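You operate a simulated robot arm through the tools that you are given. There is no shell and no other tool. Be economical: measure what you need, move in short steps, check, and stop when the job is done.

Carry out the task below with a simulated two-armed robot. There is one attempt and no reset: what you move stays moved.

## Task
On the top of the grey bench, fold the blue cloth in half, so that its two long edges meet.

It is judged by the outcome, as a careful person would: the job done as asked, and still so three seconds after it is handed in. It fails if anything else is knocked over, pushed out of place, dropped, spilled or broken. Flat cloth is picked up by pressing the open fingertips on it (5 to 10 N) and closing them slowly along it; thin cloth reads only 2 to 8 mm in the jaws.

## Robot
Two 7-joint arms with two-finger parallel grippers on one trunk, on a base that drives. Base frame: it is fixed to the floor where the robot stands at the start and does not move with it; the origin is under the middle of the robot, x ahead of it, y to its left, z up; the surface under the hand at the start is at about z = 0.86. Lengths are in m, angles in rad, forces in N, time in s.
The left shoulder is at the start at [0.07, 0.188, 1.215], the right one opposite. With the tool pointing down near the work surface each hand reaches from about 0.3 to 0.8 m from the robot's upright axis, wherever it stands, measured 20 degrees to its own side. Places, roughly: top of the grey bench [1, -0.2, 0.9]. Payload 3.91 kg a hand.
The tool frame of a hand sits at the grasp point between the pads (the TCP): z along the fingers, y along the line on which they close. The tips reach 0.03 m beyond it. The gripper opens to 0.11 m. The fingers are 0.02 m wide and 0.01 m thick; the gripper's body (0.048 by 0.112 m) begins 0.055 m behind the TCP.
Orientation is told as [roll, pitch, yaw] about the base's x, y, z axes, in that order, counted from this pose: with the fingers straight down and closing along the base's y, the tool's x points along the base's -x, its y along +y and its z along -z.

## Interface
- The arms move only by the tool drive_tool. It takes "left_rows", "right_rows" or both (then of equal length, played together; a hand with none holds still); each is a list of rows, each a list of 6 numbers: the shift along the base's x, y, z in mm, then the turn, a rotation vector about the base's x, y, z in rad. In form: [[x, y, z, wx, wy, wz], ...]. A call has 1 to 10 rows; each row shifts and turns the commanded pose from where the row before left it. "left_fingers" and "right_fingers" are, for a hand that has rows, the finger opening in mm, from 0 to 110, set as the call begins (left out, the last holds). Rows are played at 5 a second. More than 0.05 m and 0.15 rad between two rows, or a gripper value outside its range, and nothing of the call is played. A pose out of reach is approached as far as the arm can. The call stops where the force on the tool passes 40 N (or 10 N more than at its start, if that is more) or the arm is blocked; 0.2 s more then pass. The fingers move at their own pace (about 0.072 m/s each) and stop on an object; they squeeze with about 41 N. The grip force told is the motor's: it shows also when the fingers shut on nothing. Time passes only in rows, and 0.2 s behind the last, so rows that do not move let the fingers close. It gives the time, the measured TCP pose, the force on the tool (base axes), the opening and the grip force at its end, in the units of the frame above (readings bear some noise), with the torque about the TCP (base axes, N m) and any sound that the robot's microphone picked up.
- Cameras (640 x 400 px; columns grow to the right, rows downward): "scene" is now at [0.1326, -0.0182, 1.4241]; the picture's right is [-0.27, -0.96, 0.00], its down [-0.75, 0.21, -0.63] and it looks along [0.61, -0.17, -0.77] (base axes); focal length 240 px, centre (320, 200). "left" rides on the left gripper at [0.072, -0.017, -0.103] in its tool frame; the picture's right is [0.23, 0.97, 0.00], its down [-0.76, 0.18, -0.62] and it looks along [-0.61, 0.14, 0.78] (tool axes); focal length 222 px, centre (320, 200). "right" rides on the right gripper at [0.072, 0.017, -0.103] in its tool frame; the picture's right is [-0.23, 0.97, 0.00], its down [-0.76, -0.18, -0.62] and it looks along [-0.61, -0.14, 0.78] (tool axes); focal length 222 px, centre (320, 200).
- get_image(camera): a new picture of that camera. The clock stands still meanwhile.
- move_column(by): slides the trunk up (or, below 0, down) by that many m; the arms and the scene camera ride with it, the base frame stays. It gives what a move gives, with no picture.
- drive_base(legs): drives the robot by 1 to 6 legs, each [ahead, turn to the left] in m and rad, along the robot's own axes; the way and the turn of a leg run together, so that a leg with both is an arc; at most 1.5 m and 3.142 rad a leg. The arms and the cameras ride along, it lands a little off, and it stops where it bumps. It gives what a move gives.
- aim_head(pan, tilt): turns the head with the scene camera to pan (to the left, within 1.501 rad either way) and tilt (down, from -0.506 to 1.204), counted from straight ahead of the robot. It gives what a move gives.
- point_at(camera, pixels): for up to 12 pixels [column, row] of the newest picture of that camera ("zoom" is the newest enlarged one), the place [x, y, z] in the base frame of the surface seen there, good to about 0.002 m, but the place of the scene camera against the robot may be out by one fixed shift of up to 0.012 m in any direction. The clock stands still meanwhile.
- zoom(camera, box): a new picture of the part [left, top, right, bottom] of that camera's present view, enlarged. The clock stands still meanwhile.
- sign_off(): hands the job in; it is judged then, once.

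Go step by step. Measure first, check grasps and placings, and put right what went wrong. The budget is 80 turns and 78 pictures, counting those below and the enlarged ones. Unless the task says otherwise, let go and move clear before handing in, and close with one line.

The tools are called after "Emit:" by a JSON object that holds its "name" and its "arguments". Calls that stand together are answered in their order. drive_tool: Moves the arms, as the interface text tells. Its arguments: {"type":"object","properties":{"left_rows":{"type":"array"},"left_fingers":{"type":"number"},"right_rows":{"type":"array"},"right_fingers":{"type":"number"}},"required":[]} The other tools are called the same way: move_column (by) slides the trunk up or down; drive_base (legs) drives the base; aim_head (pan, tilt) turns the head that bears the scene camera; get_image (camera) takes a picture; point_at (camera, pixels) gives the place of the surface under pixels of a picture; zoom (camera, box) takes an enlarged picture of a part of a camera's view; sign_off () hands the job in.

At the start:

```text
t: 0.0
left_position: [0.5482, 0.3156, 1.0762]
left_tool_rot: [-0.001, 0.003, 0.001]
left_ft_force: [-0.1, 0.1, 0.4]
left_torque: [-0.02, -0.02, 0.02]
left_gripper_width: 0.11
left_finger_force: 0.1
right_position: [0.4392, -0.1262, 1.1838]
right_tool_rot: [0.0, 0.0, -0.001]
right_ft_force: [0.8, -0.4, 0.0]
right_torque: [0.0, 0.04, 0.02]
right_gripper_width: 0.1099
right_finger_force: 0.0
trunk travel left (down, up): [-0.725, 0.215]
robot x, y, heading: [0.0041, 0.0014, 0.003]
head pan, tilt: [-0.269, 0.887]
```

scene: 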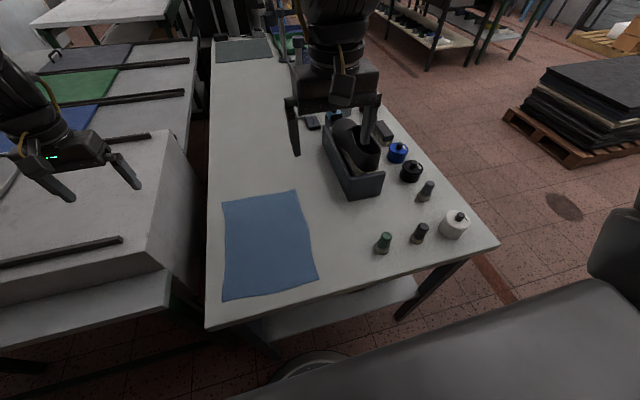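
right: 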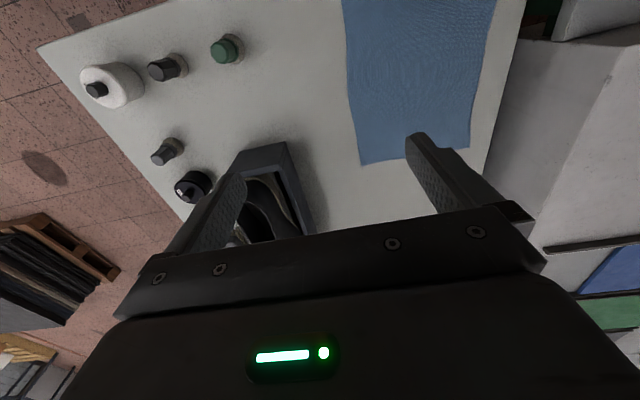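
left: 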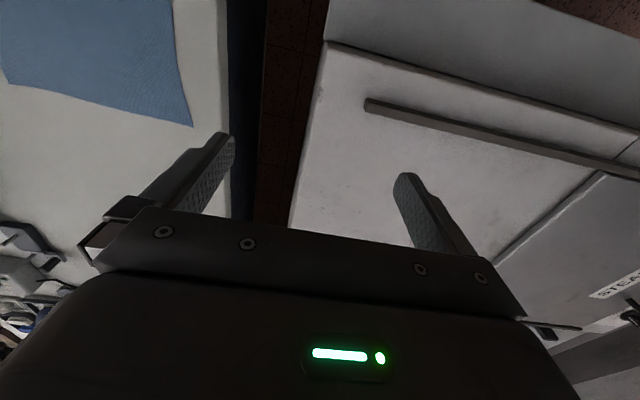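

The scene picture shows the blue cloth with corners near (222,201), (296,191), (317,279), (223,299). I measure those corners and the bench around it.

Emit:
{"name": "point_at", "arguments": {"camera": "scene", "pixels": [[223, 202], [295, 192], [316, 278], [224, 298], [307, 235], [223, 250], [265, 245], [207, 325], [209, 200], [384, 238], [345, 190], [330, 260]]}}

Emit:
{"name": "zoom", "arguments": {"camera": "scene", "box": [190, 170, 350, 330]}}

```text
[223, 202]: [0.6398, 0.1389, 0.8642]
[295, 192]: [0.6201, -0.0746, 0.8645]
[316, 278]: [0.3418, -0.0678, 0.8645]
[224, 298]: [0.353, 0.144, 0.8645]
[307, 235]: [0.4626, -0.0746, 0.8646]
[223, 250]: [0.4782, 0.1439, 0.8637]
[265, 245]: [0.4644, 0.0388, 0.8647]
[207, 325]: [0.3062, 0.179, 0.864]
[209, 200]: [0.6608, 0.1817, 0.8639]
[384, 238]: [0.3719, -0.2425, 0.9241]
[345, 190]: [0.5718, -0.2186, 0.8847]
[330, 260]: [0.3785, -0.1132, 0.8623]
```

```text
2.50 times, centred on (270, 250) of scene
```

zoom: 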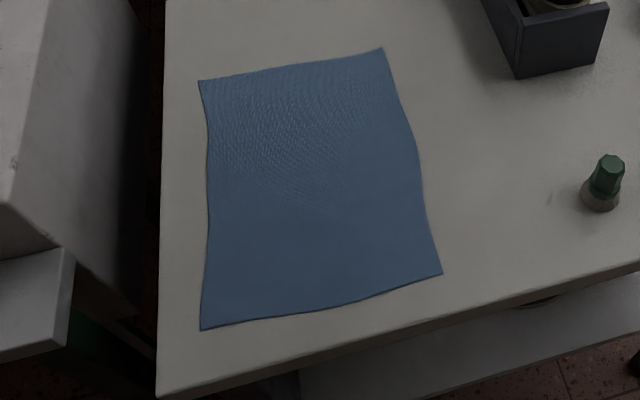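

The cloth's long edges run along x at y≈0.14 and y≈-0.07, from x 0.345 to 0.63. I'll raise the trunk, then shift the robot to the right and yaw it left, so the right hand takes the far end and the left hand the near end without the arms crossing.

Emit:
{"name": "move_column", "arguments": {"by": 0.12}}

Emit:
{"name": "drive_base", "arguments": {"legs": [[0, 0.6], [-0.45, 0], [0, -0.6], [0.37, 0], [0, 0.42]]}}

Emit:
{"name": "aim_head", "arguments": {"pan": 0.1, "tilt": 0.9}}

Emit:
{"name": "get_image", "arguments": {"camera": "scene"}}

```text
t: 1.5
left_position: [0.5481, 0.3161, 1.1965]
left_tool_rot: [-0.003, 0.003, 0.0]
left_ft_force: [-0.2, 1.0, -0.2]
left_torque: [0.0, 0.04, 0.02]
left_gripper_width: 0.1102
left_finger_force: 0.0
right_position: [0.439, -0.1264, 1.3041]
right_tool_rot: [-0.001, -0.001, 0.0]
right_ft_force: [0.2, -0.3, 0.2]
right_torque: [0.03, -0.01, 0.03]
right_gripper_width: 0.1099
right_finger_force: 0.1
trunk travel left (down, up): [-0.845, 0.095]
robot x, y, heading: [0.0016, 0.0011, 0.0]
head pan, tilt: [-0.269, 0.887]
```

```text
t: 6.0
left_position: [-0.0897, 0.3167, 1.1957]
left_tool_rot: [0.003, 0.004, 0.6]
left_ft_force: [-0.1, 0.1, 0.5]
left_torque: [0.03, -0.01, 0.03]
left_gripper_width: 0.1099
left_finger_force: 0.1
right_position: [0.0701, -0.1087, 1.3021]
right_tool_rot: [0.004, 0.001, 0.602]
right_ft_force: [-0.8, 0.4, -0.4]
right_torque: [-0.04, 0.03, -0.01]
right_gripper_width: 0.11
right_finger_force: 0.1
trunk travel left (down, up): [-0.845, 0.095]
robot x, y, heading: [-0.3698, -0.2508, 0.597]
head pan, tilt: [-0.269, 0.887]
stopped in leg 2: the robot was blocked; the commanded pose is now the measured one
```

```text
t: 6.8
left_position: [-0.0901, 0.3181, 1.1948]
left_tool_rot: [0.004, 0.006, 0.604]
left_ft_force: [-0.3, -0.6, 0.1]
left_torque: [-0.01, 0.0, 0.02]
left_gripper_width: 0.1099
left_finger_force: 0.0
right_position: [0.0712, -0.1084, 1.3022]
right_tool_rot: [0.007, 0.006, 0.601]
right_ft_force: [-0.5, -0.5, -0.4]
right_torque: [-0.01, 0.01, 0.0]
right_gripper_width: 0.11
right_finger_force: 0.0
trunk travel left (down, up): [-0.845, 0.095]
robot x, y, heading: [-0.3673, -0.2555, 0.598]
head pan, tilt: [0.099, 0.901]
```

```text
73 pictures are left
```

scene: 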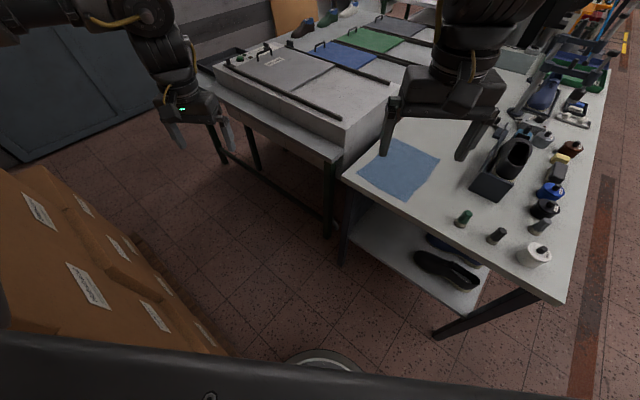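

The robot bumped something behind it at the end of the reverse, but it stands where I wanted; the view ahead shows the bench undisturbed. I drive forward in arcs to about (0, -0.26).

Emit:
{"name": "drive_base", "arguments": {"legs": [[0.15, -0.8], [0.22, 0], [0, 0.62]]}}

Emit:
{"name": "get_image", "arguments": {"camera": "scene"}}

```text
t: 12.3
left_position: [0.3646, 0.2476, 1.1973]
left_tool_rot: [0.0, 0.002, 0.418]
left_ft_force: [0.4, -0.4, -0.3]
left_torque: [0.0, 0.0, 0.03]
left_gripper_width: 0.1102
left_finger_force: 0.2
right_position: [0.4442, -0.2015, 1.3041]
right_tool_rot: [0.001, 0.001, 0.42]
right_ft_force: [0.2, 0.6, -0.4]
right_torque: [0.0, 0.02, -0.07]
right_gripper_width: 0.1101
right_finger_force: 0.1
trunk travel left (down, up): [-0.845, 0.095]
robot x, y, heading: [-0.0101, -0.2619, 0.42]
head pan, tilt: [0.099, 0.901]
```

```text
72 pictures are left
```

scene: 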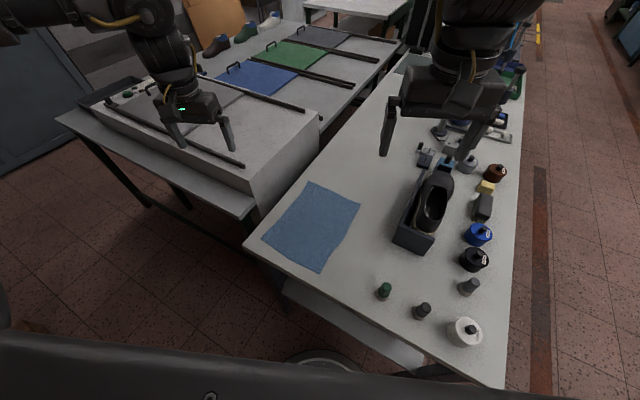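

The robot is in place and the bench is unchanged. I re-measure the cloth corners (308,183), (360,206), (321,271), (263,235) and the tote.

Emit:
{"name": "zoom", "arguments": {"camera": "scene", "box": [240, 160, 440, 285]}}

Emit:
{"name": "point_at", "arguments": {"camera": "scene", "pixels": [[310, 184], [358, 206], [320, 269], [265, 235], [287, 209], [343, 232], [395, 240], [428, 248], [408, 200], [430, 172], [383, 288]]}}

```text
3.20 times, centred on (340, 222) of scene
```

zoom: 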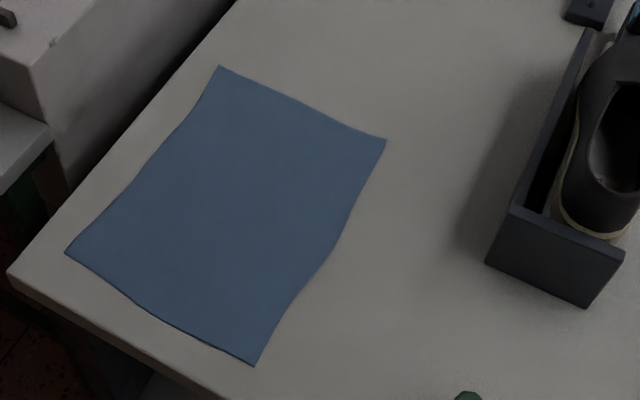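

```text
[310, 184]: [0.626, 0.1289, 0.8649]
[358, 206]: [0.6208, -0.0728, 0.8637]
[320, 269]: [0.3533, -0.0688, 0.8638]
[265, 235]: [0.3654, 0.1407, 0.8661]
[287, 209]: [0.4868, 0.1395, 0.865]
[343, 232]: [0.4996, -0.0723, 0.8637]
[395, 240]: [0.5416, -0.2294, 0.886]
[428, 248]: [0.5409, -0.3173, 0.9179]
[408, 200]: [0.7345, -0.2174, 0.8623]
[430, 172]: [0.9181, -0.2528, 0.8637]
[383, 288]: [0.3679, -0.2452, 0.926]
```

Measurements agree. I square both hands and bring them above the left long edge: left hand at x≈0.385, right hand at x≈0.595, y≈0.11.

Emit:
{"name": "drive_tool", "arguments": {"left_rows": [[2, -13.5, -19.5, 0, 0, -0.042], [2, -13.5, -19.5, 0, 0, -0.042], [2, -13.5, -19.5, 0, 0, -0.042], [2, -13.5, -19.5, 0, 0, -0.042], [2, -13.5, -19.5, 0, 0, -0.042], [2, -13.5, -19.5, 0, 0, -0.042], [2, -13.5, -19.5, 0, 0, -0.042], [2, -13.5, -19.5, 0, 0, -0.042], [2, -13.5, -19.5, 0, 0, -0.042], [2, -13.5, -19.5, 0, 0, -0.042]], "right_rows": [[15, 31.2, -30.4, 0, 0, -0.042], [15, 31.2, -30.4, 0, 0, -0.042], [15, 31.2, -30.4, 0, 0, -0.042], [15, 31.2, -30.4, 0, 0, -0.042], [15, 31.2, -30.4, 0, 0, -0.042], [15, 31.2, -30.4, 0, 0, -0.042], [15, 31.2, -30.4, 0, 0, -0.042], [15, 31.2, -30.4, 0, 0, -0.042], [15, 31.2, -30.4, 0, 0, -0.042], [15, 31.2, -30.4, 0, 0, -0.042]], "left_fingers": 36, "right_fingers": 36}}

Emit:
{"name": "get_image", "arguments": {"camera": "scene"}}

Emit:
{"name": "get_image", "arguments": {"camera": "left"}}

Emit:
{"name": "get_image", "arguments": {"camera": "right"}}

```text
t: 14.5
left_position: [0.3851, 0.1131, 1.0005]
left_tool_rot: [-0.002, 0.002, -0.003]
left_ft_force: [-1.1, -0.2, -0.5]
left_torque: [-0.05, 0.02, -0.04]
left_gripper_width: 0.036
left_finger_force: 0.1
right_position: [0.5616, 0.0239, 1.0083]
right_tool_rot: [0.004, -0.003, -0.003]
right_ft_force: [0.4, -0.2, 0.2]
right_torque: [-0.04, -0.02, -0.04]
right_gripper_width: 0.0359
right_finger_force: 0.0
right hand out of reach, approached as far as the arm can: row 8, 9, 10
trunk travel left (down, up): [-0.845, 0.095]
robot x, y, heading: [-0.0113, -0.2636, 0.416]
head pan, tilt: [0.099, 0.901]
```

```text
70 pictures are left
```

scene: 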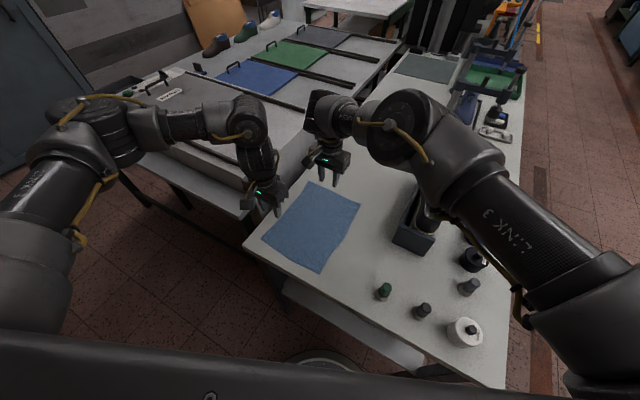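

```text
69 pictures are left
```

left: 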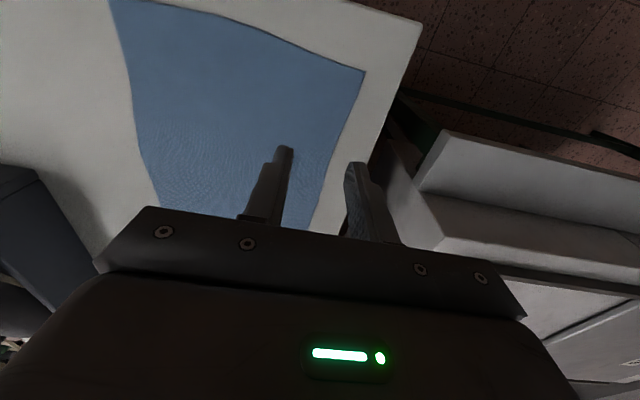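

```text
68 pictures are left
```

right: 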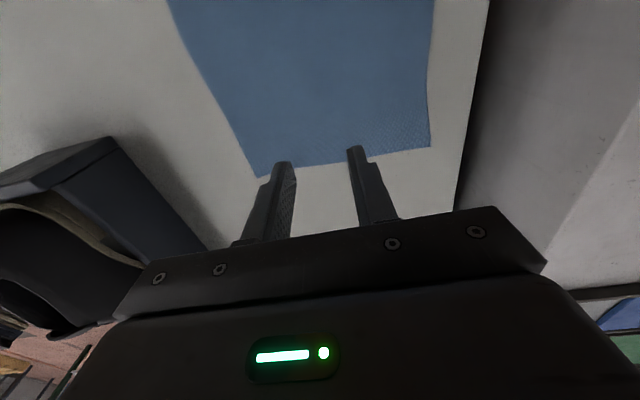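

The left hand is on spot, but the right ran out of reach at (0.562, 0.024). I lift both hands 100 mm and drop the trunk by the same, which gives the right arm more reach.

Emit:
{"name": "drive_tool", "arguments": {"left_rows": [[0, 0, 35, 0, 0, 0], [0, 0, 35, 0, 0, 0], [0, 0, 30, 0, 0, 0]], "right_rows": [[0, 0, 35, 0, 0, 0], [0, 0, 35, 0, 0, 0], [0, 0, 30, 0, 0, 0]]}}

Emit:
{"name": "move_column", "arguments": {"by": -0.11}}

```text
t: 15.3
left_position: [0.3828, 0.1148, 1.1026]
left_tool_rot: [-0.001, 0.001, -0.003]
left_ft_force: [-0.7, -0.5, 0.0]
left_torque: [0.01, 0.0, -0.01]
left_gripper_width: 0.0357
left_finger_force: 0.1
right_position: [0.5572, 0.0216, 1.1108]
right_tool_rot: [0.0, 0.001, -0.002]
right_ft_force: [0.0, -0.6, 0.0]
right_torque: [0.01, -0.01, -0.01]
right_gripper_width: 0.036
right_finger_force: 0.2
trunk travel left (down, up): [-0.845, 0.095]
robot x, y, heading: [-0.0121, -0.2653, 0.414]
head pan, tilt: [0.099, 0.901]
```

```text
t: 16.7
left_position: [0.384, 0.1133, 0.9927]
left_tool_rot: [-0.002, 0.001, -0.001]
left_ft_force: [0.5, 1.0, -0.1]
left_torque: [0.02, -0.02, -0.04]
left_gripper_width: 0.036
left_finger_force: 0.0
right_position: [0.5578, 0.0223, 0.9993]
right_tool_rot: [0.003, -0.001, -0.002]
right_ft_force: [0.6, 0.6, 0.4]
right_torque: [0.02, -0.01, 0.01]
right_gripper_width: 0.0359
right_finger_force: 0.0
trunk travel left (down, up): [-0.735, 0.205]
robot x, y, heading: [-0.0065, -0.2643, 0.415]
head pan, tilt: [0.099, 0.901]
```

The commanded pose follows the measured one. Now I move the right hand by (+37, +91) mm to the far end of the edge.

Emit:
{"name": "drive_tool", "arguments": {"right_rows": [[12, 30, 0, 0, 0, 0], [12, 30, 0, 0, 0, 0], [13, 31, 0, 0, 0, 0]]}}

Emit:
{"name": "get_image", "arguments": {"camera": "right"}}

Emit:
{"name": "get_image", "arguments": {"camera": "scene"}}

```text
t: 17.5
left_position: [0.3863, 0.1134, 0.9922]
left_tool_rot: [0.0, 0.002, -0.002]
left_ft_force: [0.1, 0.4, 0.0]
left_torque: [0.0, -0.02, 0.0]
left_gripper_width: 0.0363
left_finger_force: 0.1
right_position: [0.5606, 0.0318, 0.9988]
right_tool_rot: [0.003, -0.002, -0.002]
right_ft_force: [-0.8, 0.3, 0.6]
right_torque: [-0.03, 0.0, -0.01]
right_gripper_width: 0.0361
right_finger_force: 0.0
right hand out of reach, approached as far as the arm can: row 1, 2, 3
trunk travel left (down, up): [-0.735, 0.205]
robot x, y, heading: [-0.0081, -0.2627, 0.419]
head pan, tilt: [0.099, 0.901]
```

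```text
67 pictures are left
```

right: 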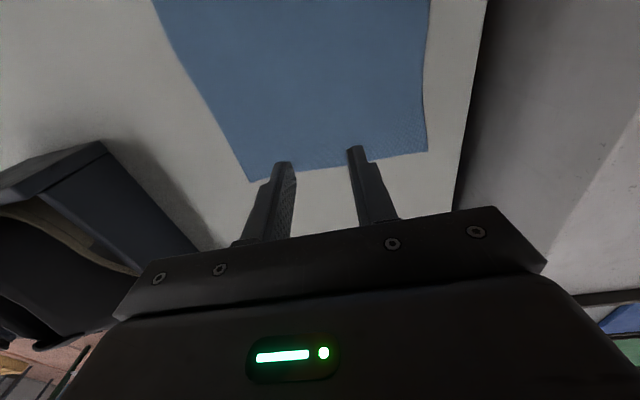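

```text
66 pictures are left
```

scene: 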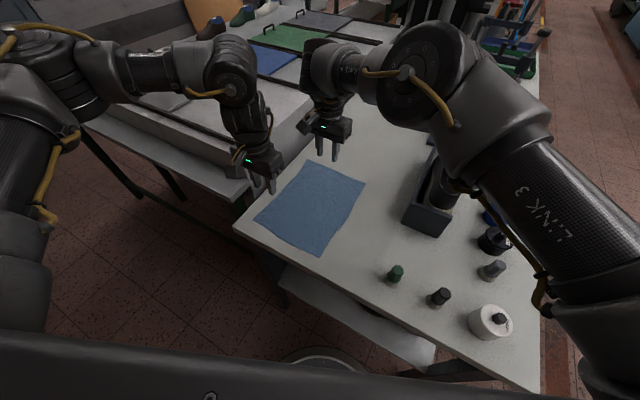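

The arm isn't extended, so a joint limit tied to the hand's yaw is likely. I try turning the right hand back by +0.3 rad while moving.

Emit:
{"name": "drive_tool", "arguments": {"right_rows": [[0, 0, 0, 0, 0, 0.1], [0, 0, 0, 0, 0, 0.1], [0, 0, 0, 0, 0, 0.1], [8, 20, 0, 0, 0, 0], [8, 20, 0, 0, 0, 0], [8, 20, 0, 0, 0, 0], [8, 20, 0, 0, 0, 0]]}}

```text
t: 19.1
left_position: [0.3865, 0.1143, 0.9913]
left_tool_rot: [0.002, 0.003, -0.002]
left_ft_force: [-0.4, -0.2, 0.1]
left_torque: [0.03, -0.01, -0.04]
left_gripper_width: 0.0364
left_finger_force: 0.1
right_position: [0.5325, 0.0367, 1.0024]
right_tool_rot: [0.005, -0.001, 0.296]
right_ft_force: [-0.1, -0.3, 0.1]
right_torque: [0.0, 0.0, 0.03]
right_gripper_width: 0.0358
right_finger_force: 0.0
right hand out of reach, approached as far as the arm can: row 2, 3, 4, 5, 6, 7
trunk travel left (down, up): [-0.735, 0.205]
robot x, y, heading: [-0.0091, -0.2658, 0.417]
head pan, tilt: [0.099, 0.901]
```

That made it worse, so the hand wants less bearing to its left: I'll lift the hands and turn the base further left so the far end lies on the right arm's own side.

Emit:
{"name": "drive_tool", "arguments": {"left_rows": [[0, 0, 40, 0, 0, 0], [0, 0, 40, 0, 0, 0], [0, 0, 40, 0, 0, 0]], "right_rows": [[0, -20, 40, 0, 0, -0.1], [0, -20, 40, 0, 0, -0.1], [0, -20, 40, 0, 0, -0.1]]}}

Emit:
{"name": "drive_base", "arguments": {"legs": [[0, 0.33]]}}

```text
t: 19.9
left_position: [0.3814, 0.1138, 1.113]
left_tool_rot: [0.0, 0.003, -0.001]
left_ft_force: [-0.4, -0.6, -0.5]
left_torque: [0.01, -0.03, -0.04]
left_gripper_width: 0.0359
left_finger_force: 0.1
right_position: [0.5327, -0.0238, 1.1256]
right_tool_rot: [0.002, -0.002, -0.004]
right_ft_force: [-1.1, 0.0, -0.8]
right_torque: [0.05, -0.01, -0.05]
right_gripper_width: 0.0357
right_finger_force: 0.0
trunk travel left (down, up): [-0.735, 0.205]
robot x, y, heading: [-0.0076, -0.2596, 0.415]
head pan, tilt: [0.099, 0.901]
```

```text
t: 21.3
left_position: [0.2411, 0.2213, 1.1127]
left_tool_rot: [0.0, 0.003, 0.326]
left_ft_force: [0.2, 1.1, 0.2]
left_torque: [0.01, 0.01, 0.02]
left_gripper_width: 0.0359
left_finger_force: 0.1
right_position: [0.4284, 0.1394, 1.1236]
right_tool_rot: [0.001, 0.0, 0.327]
right_ft_force: [0.7, 0.4, -0.6]
right_torque: [0.02, 0.03, -0.01]
right_gripper_width: 0.0357
right_finger_force: 0.2
trunk travel left (down, up): [-0.735, 0.205]
robot x, y, heading: [-0.0079, -0.262, 0.747]
head pan, tilt: [0.099, 0.901]
```

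Now I bring both hands to their spots over the edge again, with yaw back to zero.

Emit:
{"name": "drive_tool", "arguments": {"right_rows": [[28, -4.5, -20.5, 0, 0, -0.0545], [28, -4.5, -20.5, 0, 0, -0.0545], [28, -4.5, -20.5, 0, 0, -0.0545], [28, -4.5, -20.5, 0, 0, -0.0545], [28, -4.5, -20.5, 0, 0, -0.0545], [28, -4.5, -20.5, 0, 0, -0.0545]], "left_rows": [[24, -18, -19, 0, 0, -0.0545], [24, -18, -19, 0, 0, -0.0545], [24, -18, -19, 0, 0, -0.0545], [24, -18, -19, 0, 0, -0.0545], [24, -18, -19, 0, 0, -0.0545], [24, -18, -19, 0, 0, -0.0545]]}}

Emit:
{"name": "get_image", "arguments": {"camera": "scene"}}

```text
t: 22.7
left_position: [0.3865, 0.1105, 0.9957]
left_tool_rot: [0.0, 0.003, 0.0]
left_ft_force: [0.6, 0.1, -0.3]
left_torque: [0.02, 0.04, -0.03]
left_gripper_width: 0.036
left_finger_force: 0.0
right_position: [0.5971, 0.113, 0.9999]
right_tool_rot: [0.002, 0.001, -0.003]
right_ft_force: [0.7, 0.7, 0.5]
right_torque: [-0.01, 0.04, 0.02]
right_gripper_width: 0.036
right_finger_force: 0.0
trunk travel left (down, up): [-0.735, 0.205]
robot x, y, heading: [-0.008, -0.2615, 0.741]
head pan, tilt: [0.099, 0.901]
```

```text
65 pictures are left
```

scene: 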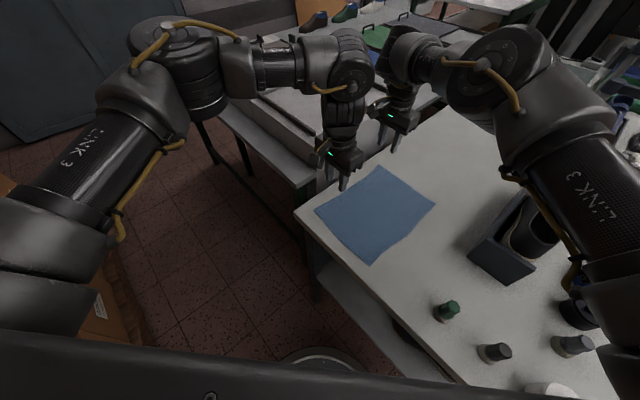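

Both reached. Before touching the cloth I rehearse the sweep to y≈-0.08 and back at height.

Emit:
{"name": "drive_tool", "arguments": {"right_rows": [[0, -38, 0, 0, 0, 0], [0, -38, 0, 0, 0, 0], [0, -38, 0, 0, 0, 0], [0, -38, 0, 0, 0, 0], [0, -38, 0, 0, 0, 0]], "left_rows": [[0, -38, 0, 0, 0, 0], [0, -38, 0, 0, 0, 0], [0, -38, 0, 0, 0, 0], [0, -38, 0, 0, 0, 0], [0, -38, 0, 0, 0, 0]]}}

Emit:
{"name": "get_image", "arguments": {"camera": "scene"}}

```text
t: 23.9
left_position: [0.386, -0.0824, 1.0002]
left_tool_rot: [0.003, 0.003, -0.001]
left_ft_force: [-0.5, -0.5, 0.5]
left_torque: [0.07, -0.05, 0.01]
left_gripper_width: 0.0357
left_finger_force: 0.1
right_position: [0.5944, -0.0801, 0.9982]
right_tool_rot: [0.005, 0.0, -0.001]
right_ft_force: [-0.2, -0.2, -0.3]
right_torque: [0.05, 0.0, 0.01]
right_gripper_width: 0.036
right_finger_force: 0.0
trunk travel left (down, up): [-0.735, 0.205]
robot x, y, heading: [-0.0078, -0.2654, 0.743]
head pan, tilt: [0.099, 0.901]
```

```text
64 pictures are left
```

scene: 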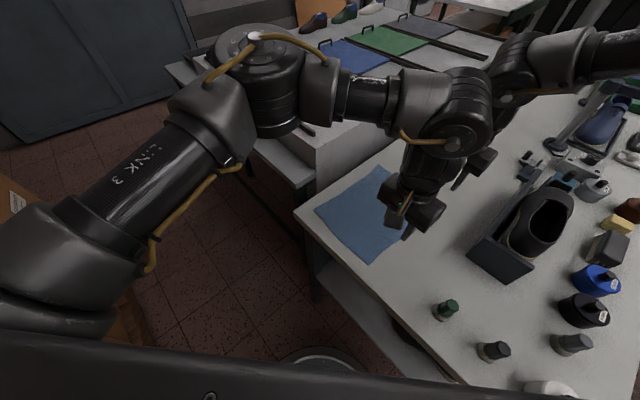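

The sweep is clear and reachable. I return over the left edge and use the wrist cameras to measure the edge precisely.

Emit:
{"name": "drive_tool", "arguments": {"right_rows": [[0, 38, 0, 0, 0, 0], [0, 38, 0, 0, 0, 0], [0, 38, 0, 0, 0, 0], [0, 38, 0, 0, 0, 0], [0, 38, 0, 0, 0, 0]], "left_rows": [[0, 38, 0, 0, 0, 0], [0, 38, 0, 0, 0, 0], [0, 38, 0, 0, 0, 0], [0, 38, 0, 0, 0, 0], [0, 38, 0, 0, 0, 0]]}}

Emit:
{"name": "get_image", "arguments": {"camera": "left"}}

Emit:
{"name": "get_image", "arguments": {"camera": "right"}}

```text
t: 25.1
left_position: [0.3832, 0.1173, 0.9986]
left_tool_rot: [-0.002, 0.0, -0.001]
left_ft_force: [-0.6, 0.4, -0.4]
left_torque: [-0.02, 0.03, 0.02]
left_gripper_width: 0.0358
left_finger_force: 0.1
right_position: [0.5914, 0.1171, 0.9991]
right_tool_rot: [-0.003, -0.002, 0.0]
right_ft_force: [-0.4, -0.1, -0.9]
right_torque: [-0.05, 0.02, 0.02]
right_gripper_width: 0.0359
right_finger_force: 0.1
trunk travel left (down, up): [-0.735, 0.205]
robot x, y, heading: [-0.009, -0.2636, 0.746]
head pan, tilt: [0.099, 0.901]
```

```text
63 pictures are left
```

left: 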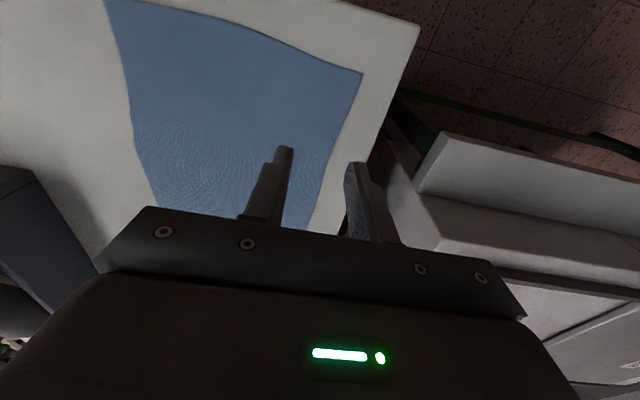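

```text
62 pictures are left
```

right: 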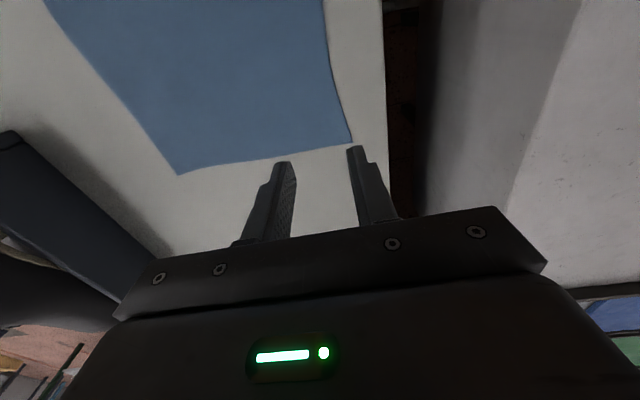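

I measure cloth edge and corner points in both wrist pictures (left: (362,73), (325,160); right: (352,142), (340,95), (180,174)).

Emit:
{"name": "point_at", "arguments": {"camera": "left", "pixels": [[360, 74], [340, 110], [325, 157], [312, 215], [110, 3], [135, 110]]}}

Emit:
{"name": "point_at", "arguments": {"camera": "right", "pixels": [[350, 140], [338, 100], [326, 40], [181, 172], [270, 158], [120, 100]]}}

```text
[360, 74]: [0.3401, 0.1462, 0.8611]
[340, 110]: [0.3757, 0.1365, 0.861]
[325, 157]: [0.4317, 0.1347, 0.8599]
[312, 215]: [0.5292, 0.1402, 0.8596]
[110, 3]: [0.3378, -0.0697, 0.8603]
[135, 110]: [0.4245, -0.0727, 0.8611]
```

```text
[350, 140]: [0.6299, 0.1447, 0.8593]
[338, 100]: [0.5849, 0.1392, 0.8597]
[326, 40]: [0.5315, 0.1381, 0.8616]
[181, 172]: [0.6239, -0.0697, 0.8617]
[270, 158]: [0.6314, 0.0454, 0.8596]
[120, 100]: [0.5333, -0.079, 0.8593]
```

The edge sits at y≈0.137–0.139 with the bench at z≈0.860. I line up to y=0.113, x=0.375/0.600, opening 30 mm, and go down to just above the cloth.

Emit:
{"name": "drive_tool", "arguments": {"left_rows": [[-4, -2, -35, 0, 0, 0], [-4, -2, -35, 0, 0, 0], [0, 0, -28, 0, 0, 0], [0, 0, 0, 0, 0, 0]], "right_rows": [[4, -2, -35, 0, 0, 0], [4, -2, -35, 0, 0, 0], [0, 0, -28, 0, 0, 0], [0, 0, 0, 0, 0, 0]], "left_fingers": 30, "right_fingers": 30}}

Emit:
{"name": "get_image", "arguments": {"camera": "right"}}

Emit:
{"name": "get_image", "arguments": {"camera": "left"}}

```text
t: 26.1
left_position: [0.378, 0.1077, 0.8992]
left_tool_rot: [-0.003, 0.0, 0.001]
left_ft_force: [0.2, 0.0, 0.5]
left_torque: [0.01, 0.01, 0.02]
left_gripper_width: 0.03
left_finger_force: 0.0
right_position: [0.5981, 0.1089, 0.9033]
right_tool_rot: [0.005, -0.002, -0.001]
right_ft_force: [-0.6, -0.4, -0.7]
right_torque: [0.0, -0.04, 0.02]
right_gripper_width: 0.0299
right_finger_force: 0.1
right hand out of reach, approached as far as the arm can: row 3
trunk travel left (down, up): [-0.735, 0.205]
robot x, y, heading: [-0.0119, -0.264, 0.743]
head pan, tilt: [0.099, 0.901]
```

```text
61 pictures are left
```

right: 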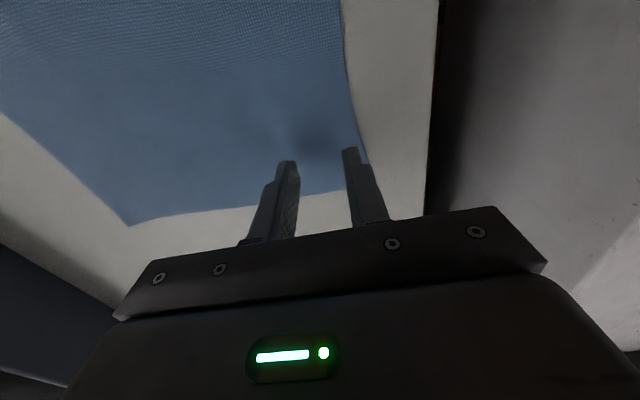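

```text
60 pictures are left
```

left: 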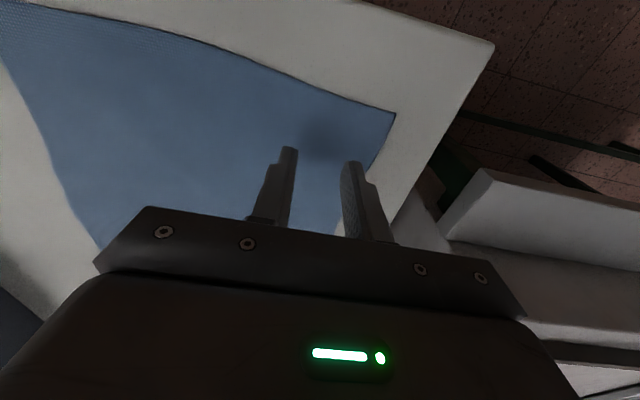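

The right hand again hit its reach limit at z≈0.903. I lift both hands 80 mm and lower the trunk 80 mm, then try again.

Emit:
{"name": "drive_tool", "arguments": {"left_rows": [[0, 0, 40, 0, 0, 0], [0, 0, 40, 0, 0, 0]], "right_rows": [[0, 0, 40, 0, 0, 0], [0, 0, 40, 0, 0, 0]]}}

Emit:
{"name": "move_column", "arguments": {"by": -0.08}}

Emit:
{"name": "drive_tool", "arguments": {"right_rows": [[0, 0, -4, 0, 0, 0], [0, 2, -3, 0, 0, 0], [0, 0, 0, 0, 0, 0]]}}

```text
t: 26.7
left_position: [0.3763, 0.1068, 0.9797]
left_tool_rot: [0.0, 0.0, -0.001]
left_ft_force: [0.0, 0.6, 0.0]
left_torque: [0.01, 0.01, -0.02]
left_gripper_width: 0.0301
left_finger_force: 0.2
right_position: [0.5977, 0.1063, 0.9821]
right_tool_rot: [0.002, -0.002, 0.0]
right_ft_force: [0.4, -0.6, 0.1]
right_torque: [0.0, -0.03, 0.01]
right_gripper_width: 0.03
right_finger_force: 0.0
trunk travel left (down, up): [-0.735, 0.205]
robot x, y, heading: [-0.0073, -0.2648, 0.75]
head pan, tilt: [0.099, 0.901]
```

```text
t: 27.9
left_position: [0.3775, 0.1087, 0.8972]
left_tool_rot: [-0.001, 0.002, -0.002]
left_ft_force: [0.1, 0.6, 0.1]
left_torque: [-0.01, 0.01, 0.01]
left_gripper_width: 0.0298
left_finger_force: 0.1
right_position: [0.6001, 0.1083, 0.9015]
right_tool_rot: [-0.001, -0.001, 0.0]
right_ft_force: [-0.9, 0.4, 1.1]
right_torque: [0.0, 0.01, 0.03]
right_gripper_width: 0.0301
right_finger_force: 0.0
trunk travel left (down, up): [-0.655, 0.285]
robot x, y, heading: [-0.0098, -0.2624, 0.743]
head pan, tilt: [0.099, 0.901]
```

```text
t: 28.7
left_position: [0.3779, 0.1085, 0.8991]
left_tool_rot: [0.0, 0.001, 0.002]
left_ft_force: [-0.2, 0.5, -0.1]
left_torque: [0.01, -0.01, 0.0]
left_gripper_width: 0.0298
left_finger_force: 0.2
right_position: [0.5994, 0.1096, 0.8954]
right_tool_rot: [0.001, 0.0, -0.002]
right_ft_force: [-0.2, 0.1, -0.5]
right_torque: [0.01, 0.03, -0.01]
right_gripper_width: 0.0302
right_finger_force: 0.0
trunk travel left (down, up): [-0.655, 0.285]
robot x, y, heading: [-0.0055, -0.2647, 0.75]
head pan, tilt: [0.099, 0.901]
```

Reach is good now. I nudge y by +3 mm and lower to contact.

Emit:
{"name": "drive_tool", "arguments": {"left_rows": [[0, 2, -4, 0, 0, 0], [0, 2, -4, 0, 0, 0], [0, 0, 0, 0, 0, 0]], "right_rows": [[0, 2, -2, 0, 0, 0], [0, 0, -2, 0, 0, 0], [0, 0, 0, 0, 0, 0]]}}

```text
t: 29.5
left_position: [0.3774, 0.1097, 0.8907]
left_tool_rot: [0.0, -0.001, 0.001]
left_ft_force: [0.7, -0.2, -0.5]
left_torque: [0.03, 0.01, 0.0]
left_gripper_width: 0.0304
left_finger_force: 0.0
right_position: [0.5981, 0.1102, 0.8905]
right_tool_rot: [0.002, 0.0, -0.001]
right_ft_force: [-0.9, -0.2, 4.2]
right_torque: [-0.01, 0.02, 0.01]
right_gripper_width: 0.0302
right_finger_force: 0.0
trunk travel left (down, up): [-0.655, 0.285]
robot x, y, heading: [-0.0095, -0.2613, 0.748]
head pan, tilt: [0.099, 0.901]
```

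The right hand touches (4 N). I lower a little more.

Emit:
{"name": "drive_tool", "arguments": {"left_rows": [[0, 0, -1, 0, 0, 0], [0, 0, -0.8, 0, 0, 0], [0, 0, 0, 0, 0, 0]], "right_rows": [[0, 0, -0.5, 0, 0, 0], [0, 0, 0, 0, 0, 0], [0, 0, 0, 0, 0, 0]]}}

```text
t: 30.3
left_position: [0.3772, 0.1125, 0.8917]
left_tool_rot: [0.001, -0.002, 0.002]
left_ft_force: [2.8, 0.6, 17.8]
left_torque: [0.28, -0.07, -0.03]
left_gripper_width: 0.03
left_finger_force: 0.2
right_position: [0.5974, 0.1111, 0.8914]
right_tool_rot: [0.005, -0.002, 0.0]
right_ft_force: [0.7, 0.0, 1.7]
right_torque: [0.0, -0.01, 0.0]
right_gripper_width: 0.03
right_finger_force: 0.1
trunk travel left (down, up): [-0.655, 0.285]
robot x, y, heading: [-0.0116, -0.2636, 0.743]
head pan, tilt: [0.099, 0.901]
```

Emit:
{"name": "drive_tool", "arguments": {"left_rows": [[0, 0, 0.7, 0, 0, 0], [0, 0, 0, 0, 0, 0]], "right_rows": [[0, 0, -0.5, 0, 0, 0], [0, 0, 0, 0, 0, 0]]}}

```text
t: 30.9
left_position: [0.3769, 0.1119, 0.8907]
left_tool_rot: [0.0, 0.0, 0.0]
left_ft_force: [2.2, 0.8, 13.9]
left_torque: [0.29, -0.09, -0.07]
left_gripper_width: 0.0304
left_finger_force: 0.3
right_position: [0.5973, 0.1106, 0.8908]
right_tool_rot: [0.006, -0.002, -0.002]
right_ft_force: [0.2, -0.7, 4.1]
right_torque: [0.0, 0.01, 0.01]
right_gripper_width: 0.0299
right_finger_force: 0.1
trunk travel left (down, up): [-0.655, 0.285]
robot x, y, heading: [-0.0119, -0.2621, 0.744]
head pan, tilt: [0.099, 0.901]
```

Emit:
{"name": "drive_tool", "arguments": {"left_rows": [[0, 0, 0.9, 0, 0, 0], [0, 0, 0, 0, 0, 0]], "right_rows": [[0, 0, -0.7, 0, 0, 0], [0, 0, 0, 0, 0, 0]]}}

```text
t: 31.5
left_position: [0.3755, 0.111, 0.8911]
left_tool_rot: [0.0, 0.002, 0.001]
left_ft_force: [1.8, 1.1, 5.9]
left_torque: [0.09, -0.05, -0.02]
left_gripper_width: 0.0301
left_finger_force: 0.0
right_position: [0.5981, 0.1107, 0.8911]
right_tool_rot: [0.007, -0.005, -0.001]
right_ft_force: [1.0, -0.7, 13.9]
right_torque: [-0.21, -0.03, 0.01]
right_gripper_width: 0.0299
right_finger_force: 0.0
trunk travel left (down, up): [-0.655, 0.285]
robot x, y, heading: [-0.0085, -0.2641, 0.745]
head pan, tilt: [0.099, 0.901]
```

Forces are about 6 N left and 14 N right; I ease the right by 0.3 mm and begin closing in steps.

Emit:
{"name": "drive_tool", "arguments": {"left_rows": [[0, 0, 0, 0, 0, 0], [0, 0, 0, 0, 0, 0]], "right_rows": [[0, 0, 0.35, 0, 0, 0], [0, 0, 0, 0, 0, 0]], "left_fingers": 24, "right_fingers": 24}}

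Emit:
{"name": "drive_tool", "arguments": {"left_rows": [[0, 0, 0, 0, 0, 0], [0, 0, 0, 0, 0, 0]], "right_rows": [[0, 0, 0, 0, 0, 0], [0, 0, 0, 0, 0, 0]], "left_fingers": 18, "right_fingers": 18}}

Emit:
{"name": "get_image", "arguments": {"camera": "left"}}

Emit:
{"name": "get_image", "arguments": {"camera": "right"}}

```text
t: 32.1
left_position: [0.376, 0.1119, 0.891]
left_tool_rot: [0.003, 0.0, 0.0]
left_ft_force: [0.2, -0.9, 1.6]
left_torque: [0.07, -0.04, 0.06]
left_gripper_width: 0.0239
left_finger_force: 0.1
right_position: [0.5967, 0.1117, 0.8915]
right_tool_rot: [0.004, -0.002, 0.0]
right_ft_force: [0.5, 1.7, 14.9]
right_torque: [-0.07, 0.04, -0.01]
right_gripper_width: 0.0227
right_finger_force: 0.0
trunk travel left (down, up): [-0.655, 0.285]
robot x, y, heading: [-0.0119, -0.263, 0.741]
head pan, tilt: [0.099, 0.901]
```

```text
t: 32.7
left_position: [0.3762, 0.1124, 0.8907]
left_tool_rot: [0.0, 0.0, 0.0]
left_ft_force: [-0.6, -0.7, 0.3]
left_torque: [0.02, -0.03, 0.02]
left_gripper_width: 0.0182
left_finger_force: 0.1
right_position: [0.5958, 0.1102, 0.891]
right_tool_rot: [0.004, -0.004, 0.0]
right_ft_force: [-0.4, 1.4, 16.0]
right_torque: [-0.02, 0.03, -0.01]
right_gripper_width: 0.0179
right_finger_force: 0.1
trunk travel left (down, up): [-0.655, 0.285]
robot x, y, heading: [-0.0066, -0.2643, 0.746]
head pan, tilt: [0.099, 0.901]
```

```text
59 pictures are left
```

left: 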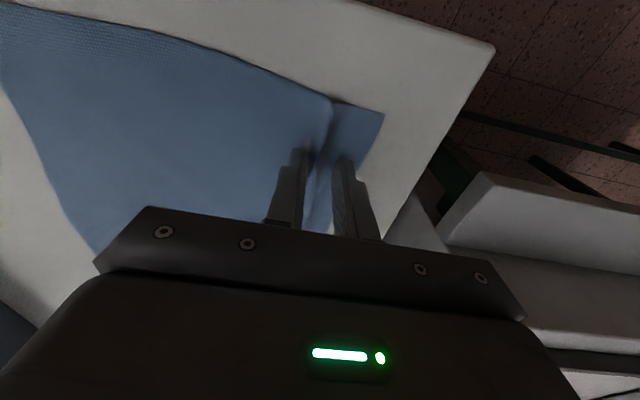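

```text
58 pictures are left
```

right: 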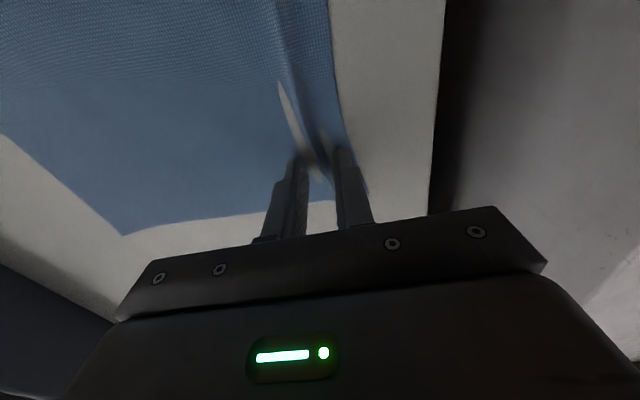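

Ridges are forming between both finger pairs. The left press is light, so I lower it 0.7 mm and keep closing.

Emit:
{"name": "drive_tool", "arguments": {"left_rows": [[0, 0, -0.8, 0, 0, 0], [0, 0, 0, 0, 0, 0]], "right_rows": [[0, 0, 0.4, 0, 0, 0], [0, 0, 0, 0, 0, 0]], "left_fingers": 12, "right_fingers": 12}}

Emit:
{"name": "drive_tool", "arguments": {"left_rows": [[0, 0, 0, 0, 0, 0], [0, 0, 0, 0, 0, 0]], "right_rows": [[0, 0, 0, 0, 0, 0], [0, 0, 0, 0, 0, 0]], "left_fingers": 6, "right_fingers": 6}}

Emit:
{"name": "drive_tool", "arguments": {"left_rows": [[0, 0, 0, 0, 0, 0], [0, 0, 0, 0, 0, 0], [0, 0, 0, 0, 0, 0]], "right_rows": [[0, 0, 0, 0, 0, 0], [0, 0, 0, 0, 0, 0], [0, 0, 0, 0, 0, 0]], "left_fingers": 0, "right_fingers": 0}}

Emit:
{"name": "get_image", "arguments": {"camera": "left"}}

Emit:
{"name": "get_image", "arguments": {"camera": "right"}}

```text
t: 33.3
left_position: [0.3769, 0.1118, 0.8902]
left_tool_rot: [0.001, -0.003, 0.0]
left_ft_force: [-2.1, 0.6, 10.0]
left_torque: [0.11, 0.02, 0.02]
left_gripper_width: 0.0119
left_finger_force: 0.2
right_position: [0.5974, 0.1113, 0.8917]
right_tool_rot: [0.002, -0.003, -0.002]
right_ft_force: [1.7, 0.8, 9.4]
right_torque: [0.04, 0.0, -0.01]
right_gripper_width: 0.011
right_finger_force: 0.1
trunk travel left (down, up): [-0.655, 0.285]
robot x, y, heading: [-0.0066, -0.2657, 0.743]
head pan, tilt: [0.099, 0.901]
```

```text
t: 33.9
left_position: [0.3768, 0.1117, 0.8902]
left_tool_rot: [0.002, -0.001, 0.001]
left_ft_force: [0.3, -0.1, 15.8]
left_torque: [0.15, -0.03, -0.01]
left_gripper_width: 0.0072
left_finger_force: 1.1
right_position: [0.597, 0.1106, 0.8927]
right_tool_rot: [0.006, -0.003, 0.0]
right_ft_force: [0.4, 0.4, 6.8]
right_torque: [0.01, 0.02, 0.02]
right_gripper_width: 0.0063
right_finger_force: 0.5
trunk travel left (down, up): [-0.655, 0.285]
robot x, y, heading: [-0.0078, -0.2619, 0.739]
head pan, tilt: [0.099, 0.901]
```

```text
t: 34.7
left_position: [0.3767, 0.1121, 0.89]
left_tool_rot: [0.001, -0.002, 0.002]
left_ft_force: [2.5, 2.5, 21.3]
left_torque: [0.18, -0.07, 0.0]
left_gripper_width: 0.0019
left_finger_force: 41.1
right_position: [0.5965, 0.111, 0.8907]
right_tool_rot: [0.006, -0.001, -0.001]
right_ft_force: [-0.3, 0.7, 2.7]
right_torque: [0.01, 0.03, 0.04]
right_gripper_width: 0.0013
right_finger_force: 41.0
trunk travel left (down, up): [-0.655, 0.285]
robot x, y, heading: [-0.0079, -0.2643, 0.745]
head pan, tilt: [0.099, 0.901]
```

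```text
57 pictures are left
```

left: 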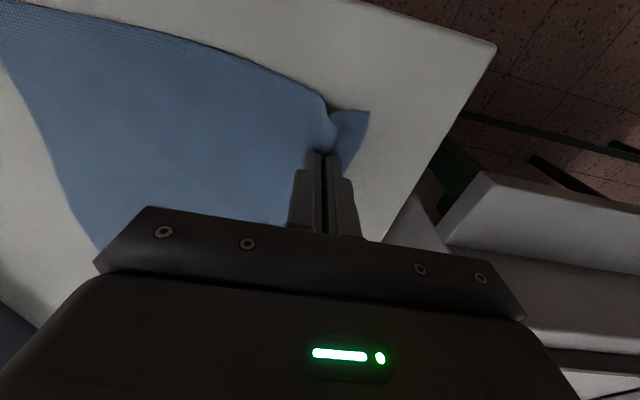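

```text
56 pictures are left
```

right: 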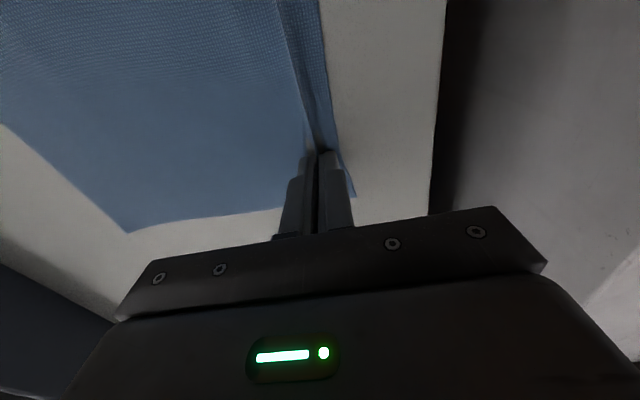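

Jaws read 1.9 and 1.3 mm with cloth gathered. I lift 25 mm to check the grasps.

Emit:
{"name": "drive_tool", "arguments": {"left_rows": [[0, -1, 8, 0, 0, 0], [0, -1, 8, 0, 0, 0], [0, -2, 9, 0, 0, 0]], "right_rows": [[0, -1, 8, 0, 0, 0], [0, -1, 8, 0, 0, 0], [0, -2, 9, 0, 0, 0]]}}

Emit:
{"name": "get_image", "arguments": {"camera": "left"}}

Emit:
{"name": "get_image", "arguments": {"camera": "right"}}

Emit:
{"name": "zoom", "arguments": {"camera": "scene", "box": [300, 80, 500, 260]}}

```text
t: 35.5
left_position: [0.3776, 0.1073, 0.9143]
left_tool_rot: [0.002, 0.002, 0.0]
left_ft_force: [0.8, 0.6, -0.2]
left_torque: [0.03, -0.03, 0.03]
left_gripper_width: 0.0018
left_finger_force: 41.5
right_position: [0.6002, 0.1091, 0.9148]
right_tool_rot: [0.0, 0.0, -0.004]
right_ft_force: [-1.0, -0.2, 0.0]
right_torque: [0.03, 0.08, 0.01]
right_gripper_width: 0.0017
right_finger_force: 41.0
trunk travel left (down, up): [-0.655, 0.285]
robot x, y, heading: [-0.0071, -0.2589, 0.745]
head pan, tilt: [0.099, 0.901]
```

```text
55 pictures are left
```

left: 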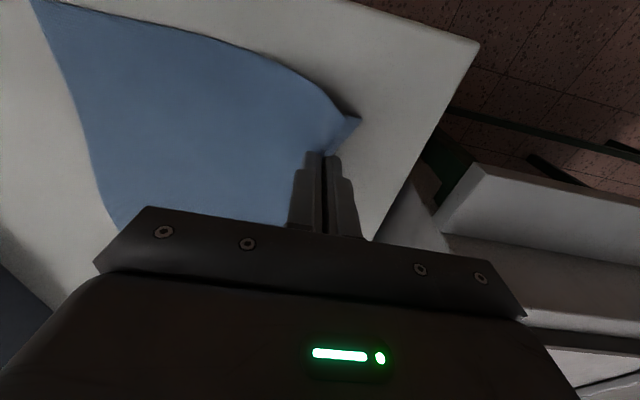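

```text
54 pictures are left
```

right: 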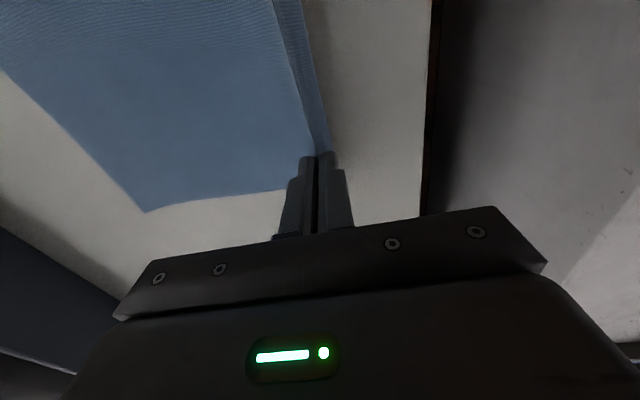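

```text
2.22 times, centred on (400, 170) of scene
```

zoom: 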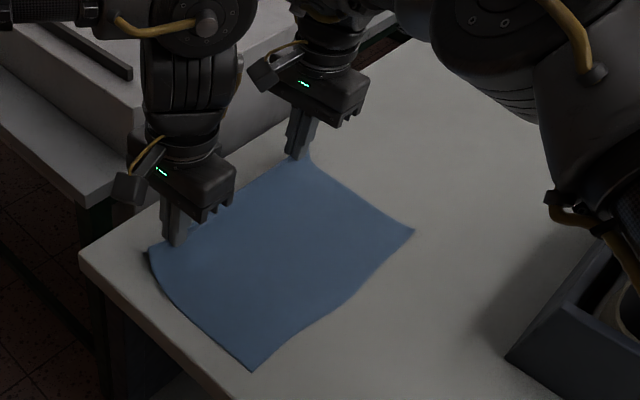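

Both grips hold and the edge is raised. I now carry it over in an arc around the fold line (y≈0.033), stopping part-way down to look.

Emit:
{"name": "drive_tool", "arguments": {"left_rows": [[0, -7, 10, 0, 0, 0], [0, -6, 11, 0, 0, 0], [0, -10, 10, 0, 0, 0], [0, -10, 10, 0, 0, 0], [0, -25, 15, 0, 0, 0], [0, -25, 5, 0, 0, 0], [0, -25, -7, 0, 0, 0], [0, -20, -13, 0, 0, 0], [0, -15, -15, 0, 0, 0], [0, 0, 0, 0, 0, 0]], "right_rows": [[0, -7, 10, 0, 0, 0], [0, -6, 11, 0, 0, 0], [0, -10, 10, 0, 0, 0], [0, -10, 10, 0, 0, 0], [0, -25, 15, 0, 0, 0], [0, -25, 5, 0, 0, 0], [0, -25, -7, 0, 0, 0], [0, -20, -13, 0, 0, 0], [0, -15, -15, 0, 0, 0], [0, 0, 0, 0, 0, 0]]}}

Emit:
{"name": "get_image", "arguments": {"camera": "scene"}}

Emit:
{"name": "get_image", "arguments": {"camera": "left"}}

Emit:
{"name": "get_image", "arguments": {"camera": "right"}}

```text
t: 37.7
left_position: [0.3772, -0.0365, 0.9404]
left_tool_rot: [-0.001, 0.002, -0.001]
left_ft_force: [0.5, 0.0, 0.2]
left_torque: [-0.01, 0.0, 0.03]
left_gripper_width: 0.0018
left_finger_force: 41.0
right_position: [0.5991, -0.0349, 0.9412]
right_tool_rot: [0.001, -0.003, 0.0]
right_ft_force: [-0.9, -0.1, -0.2]
right_torque: [-0.01, 0.01, 0.02]
right_gripper_width: 0.0017
right_finger_force: 41.1
trunk travel left (down, up): [-0.655, 0.285]
robot x, y, heading: [-0.0105, -0.2658, 0.74]
head pan, tilt: [0.099, 0.901]
```

```text
52 pictures are left
```

scene: 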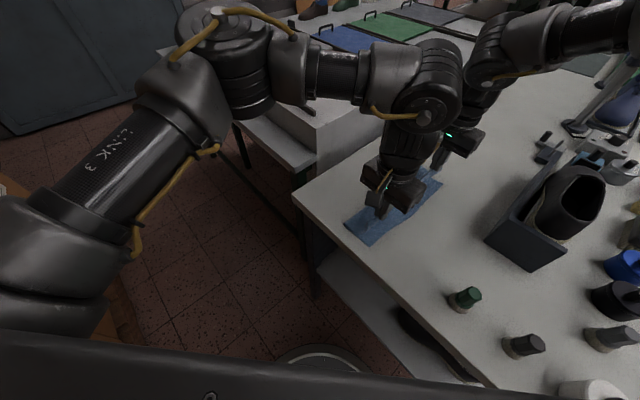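

```text
51 pictures are left
```

left: 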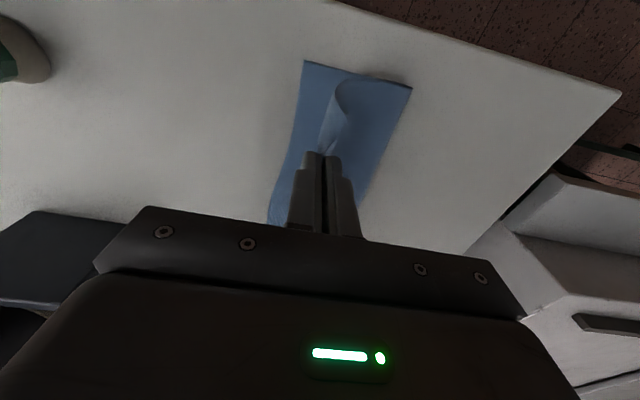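

```text
50 pictures are left
```

right: 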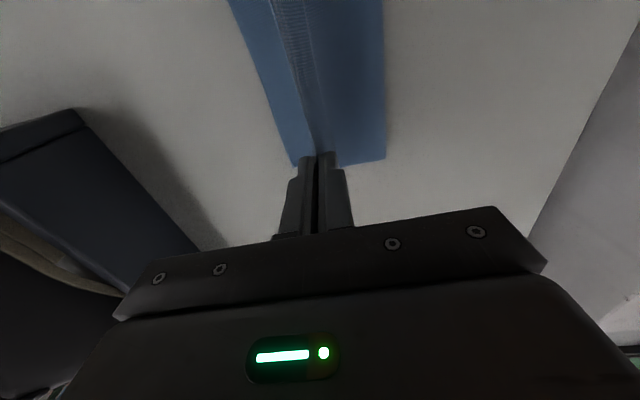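

Both ends are going over nicely. I measure where the lower edge and the forming fold line are now.

Emit:
{"name": "zoom", "arguments": {"camera": "left", "box": [240, 40, 440, 240]}}

Emit:
{"name": "point_at", "arguments": {"camera": "left", "pixels": [[307, 65], [296, 120], [282, 180], [407, 90], [385, 140], [366, 190]]}}

Emit:
{"name": "point_at", "arguments": {"camera": "right", "pixels": [[235, 5], [264, 85], [292, 160], [382, 156], [382, 80], [380, 10]]}}

```text
2.00 times, centred on (340, 140) of left
```

zoom: 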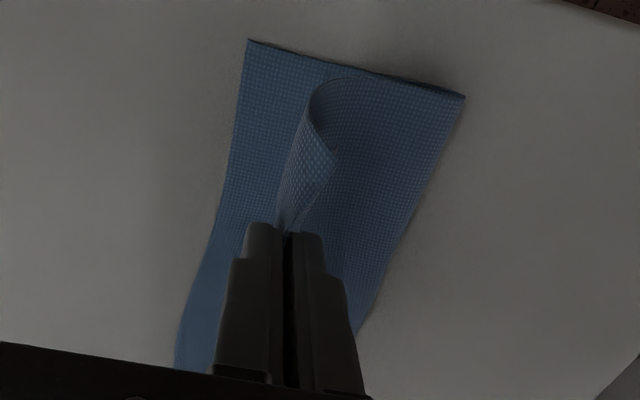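

```text
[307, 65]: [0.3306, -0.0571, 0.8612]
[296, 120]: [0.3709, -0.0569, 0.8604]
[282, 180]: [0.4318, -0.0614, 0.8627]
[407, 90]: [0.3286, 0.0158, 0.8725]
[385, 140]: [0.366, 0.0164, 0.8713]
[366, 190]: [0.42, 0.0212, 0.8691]
```

```text
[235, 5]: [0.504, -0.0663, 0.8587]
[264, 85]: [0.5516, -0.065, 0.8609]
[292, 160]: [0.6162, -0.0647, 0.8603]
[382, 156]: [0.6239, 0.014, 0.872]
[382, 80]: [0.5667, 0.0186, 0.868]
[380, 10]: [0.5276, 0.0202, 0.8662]
```

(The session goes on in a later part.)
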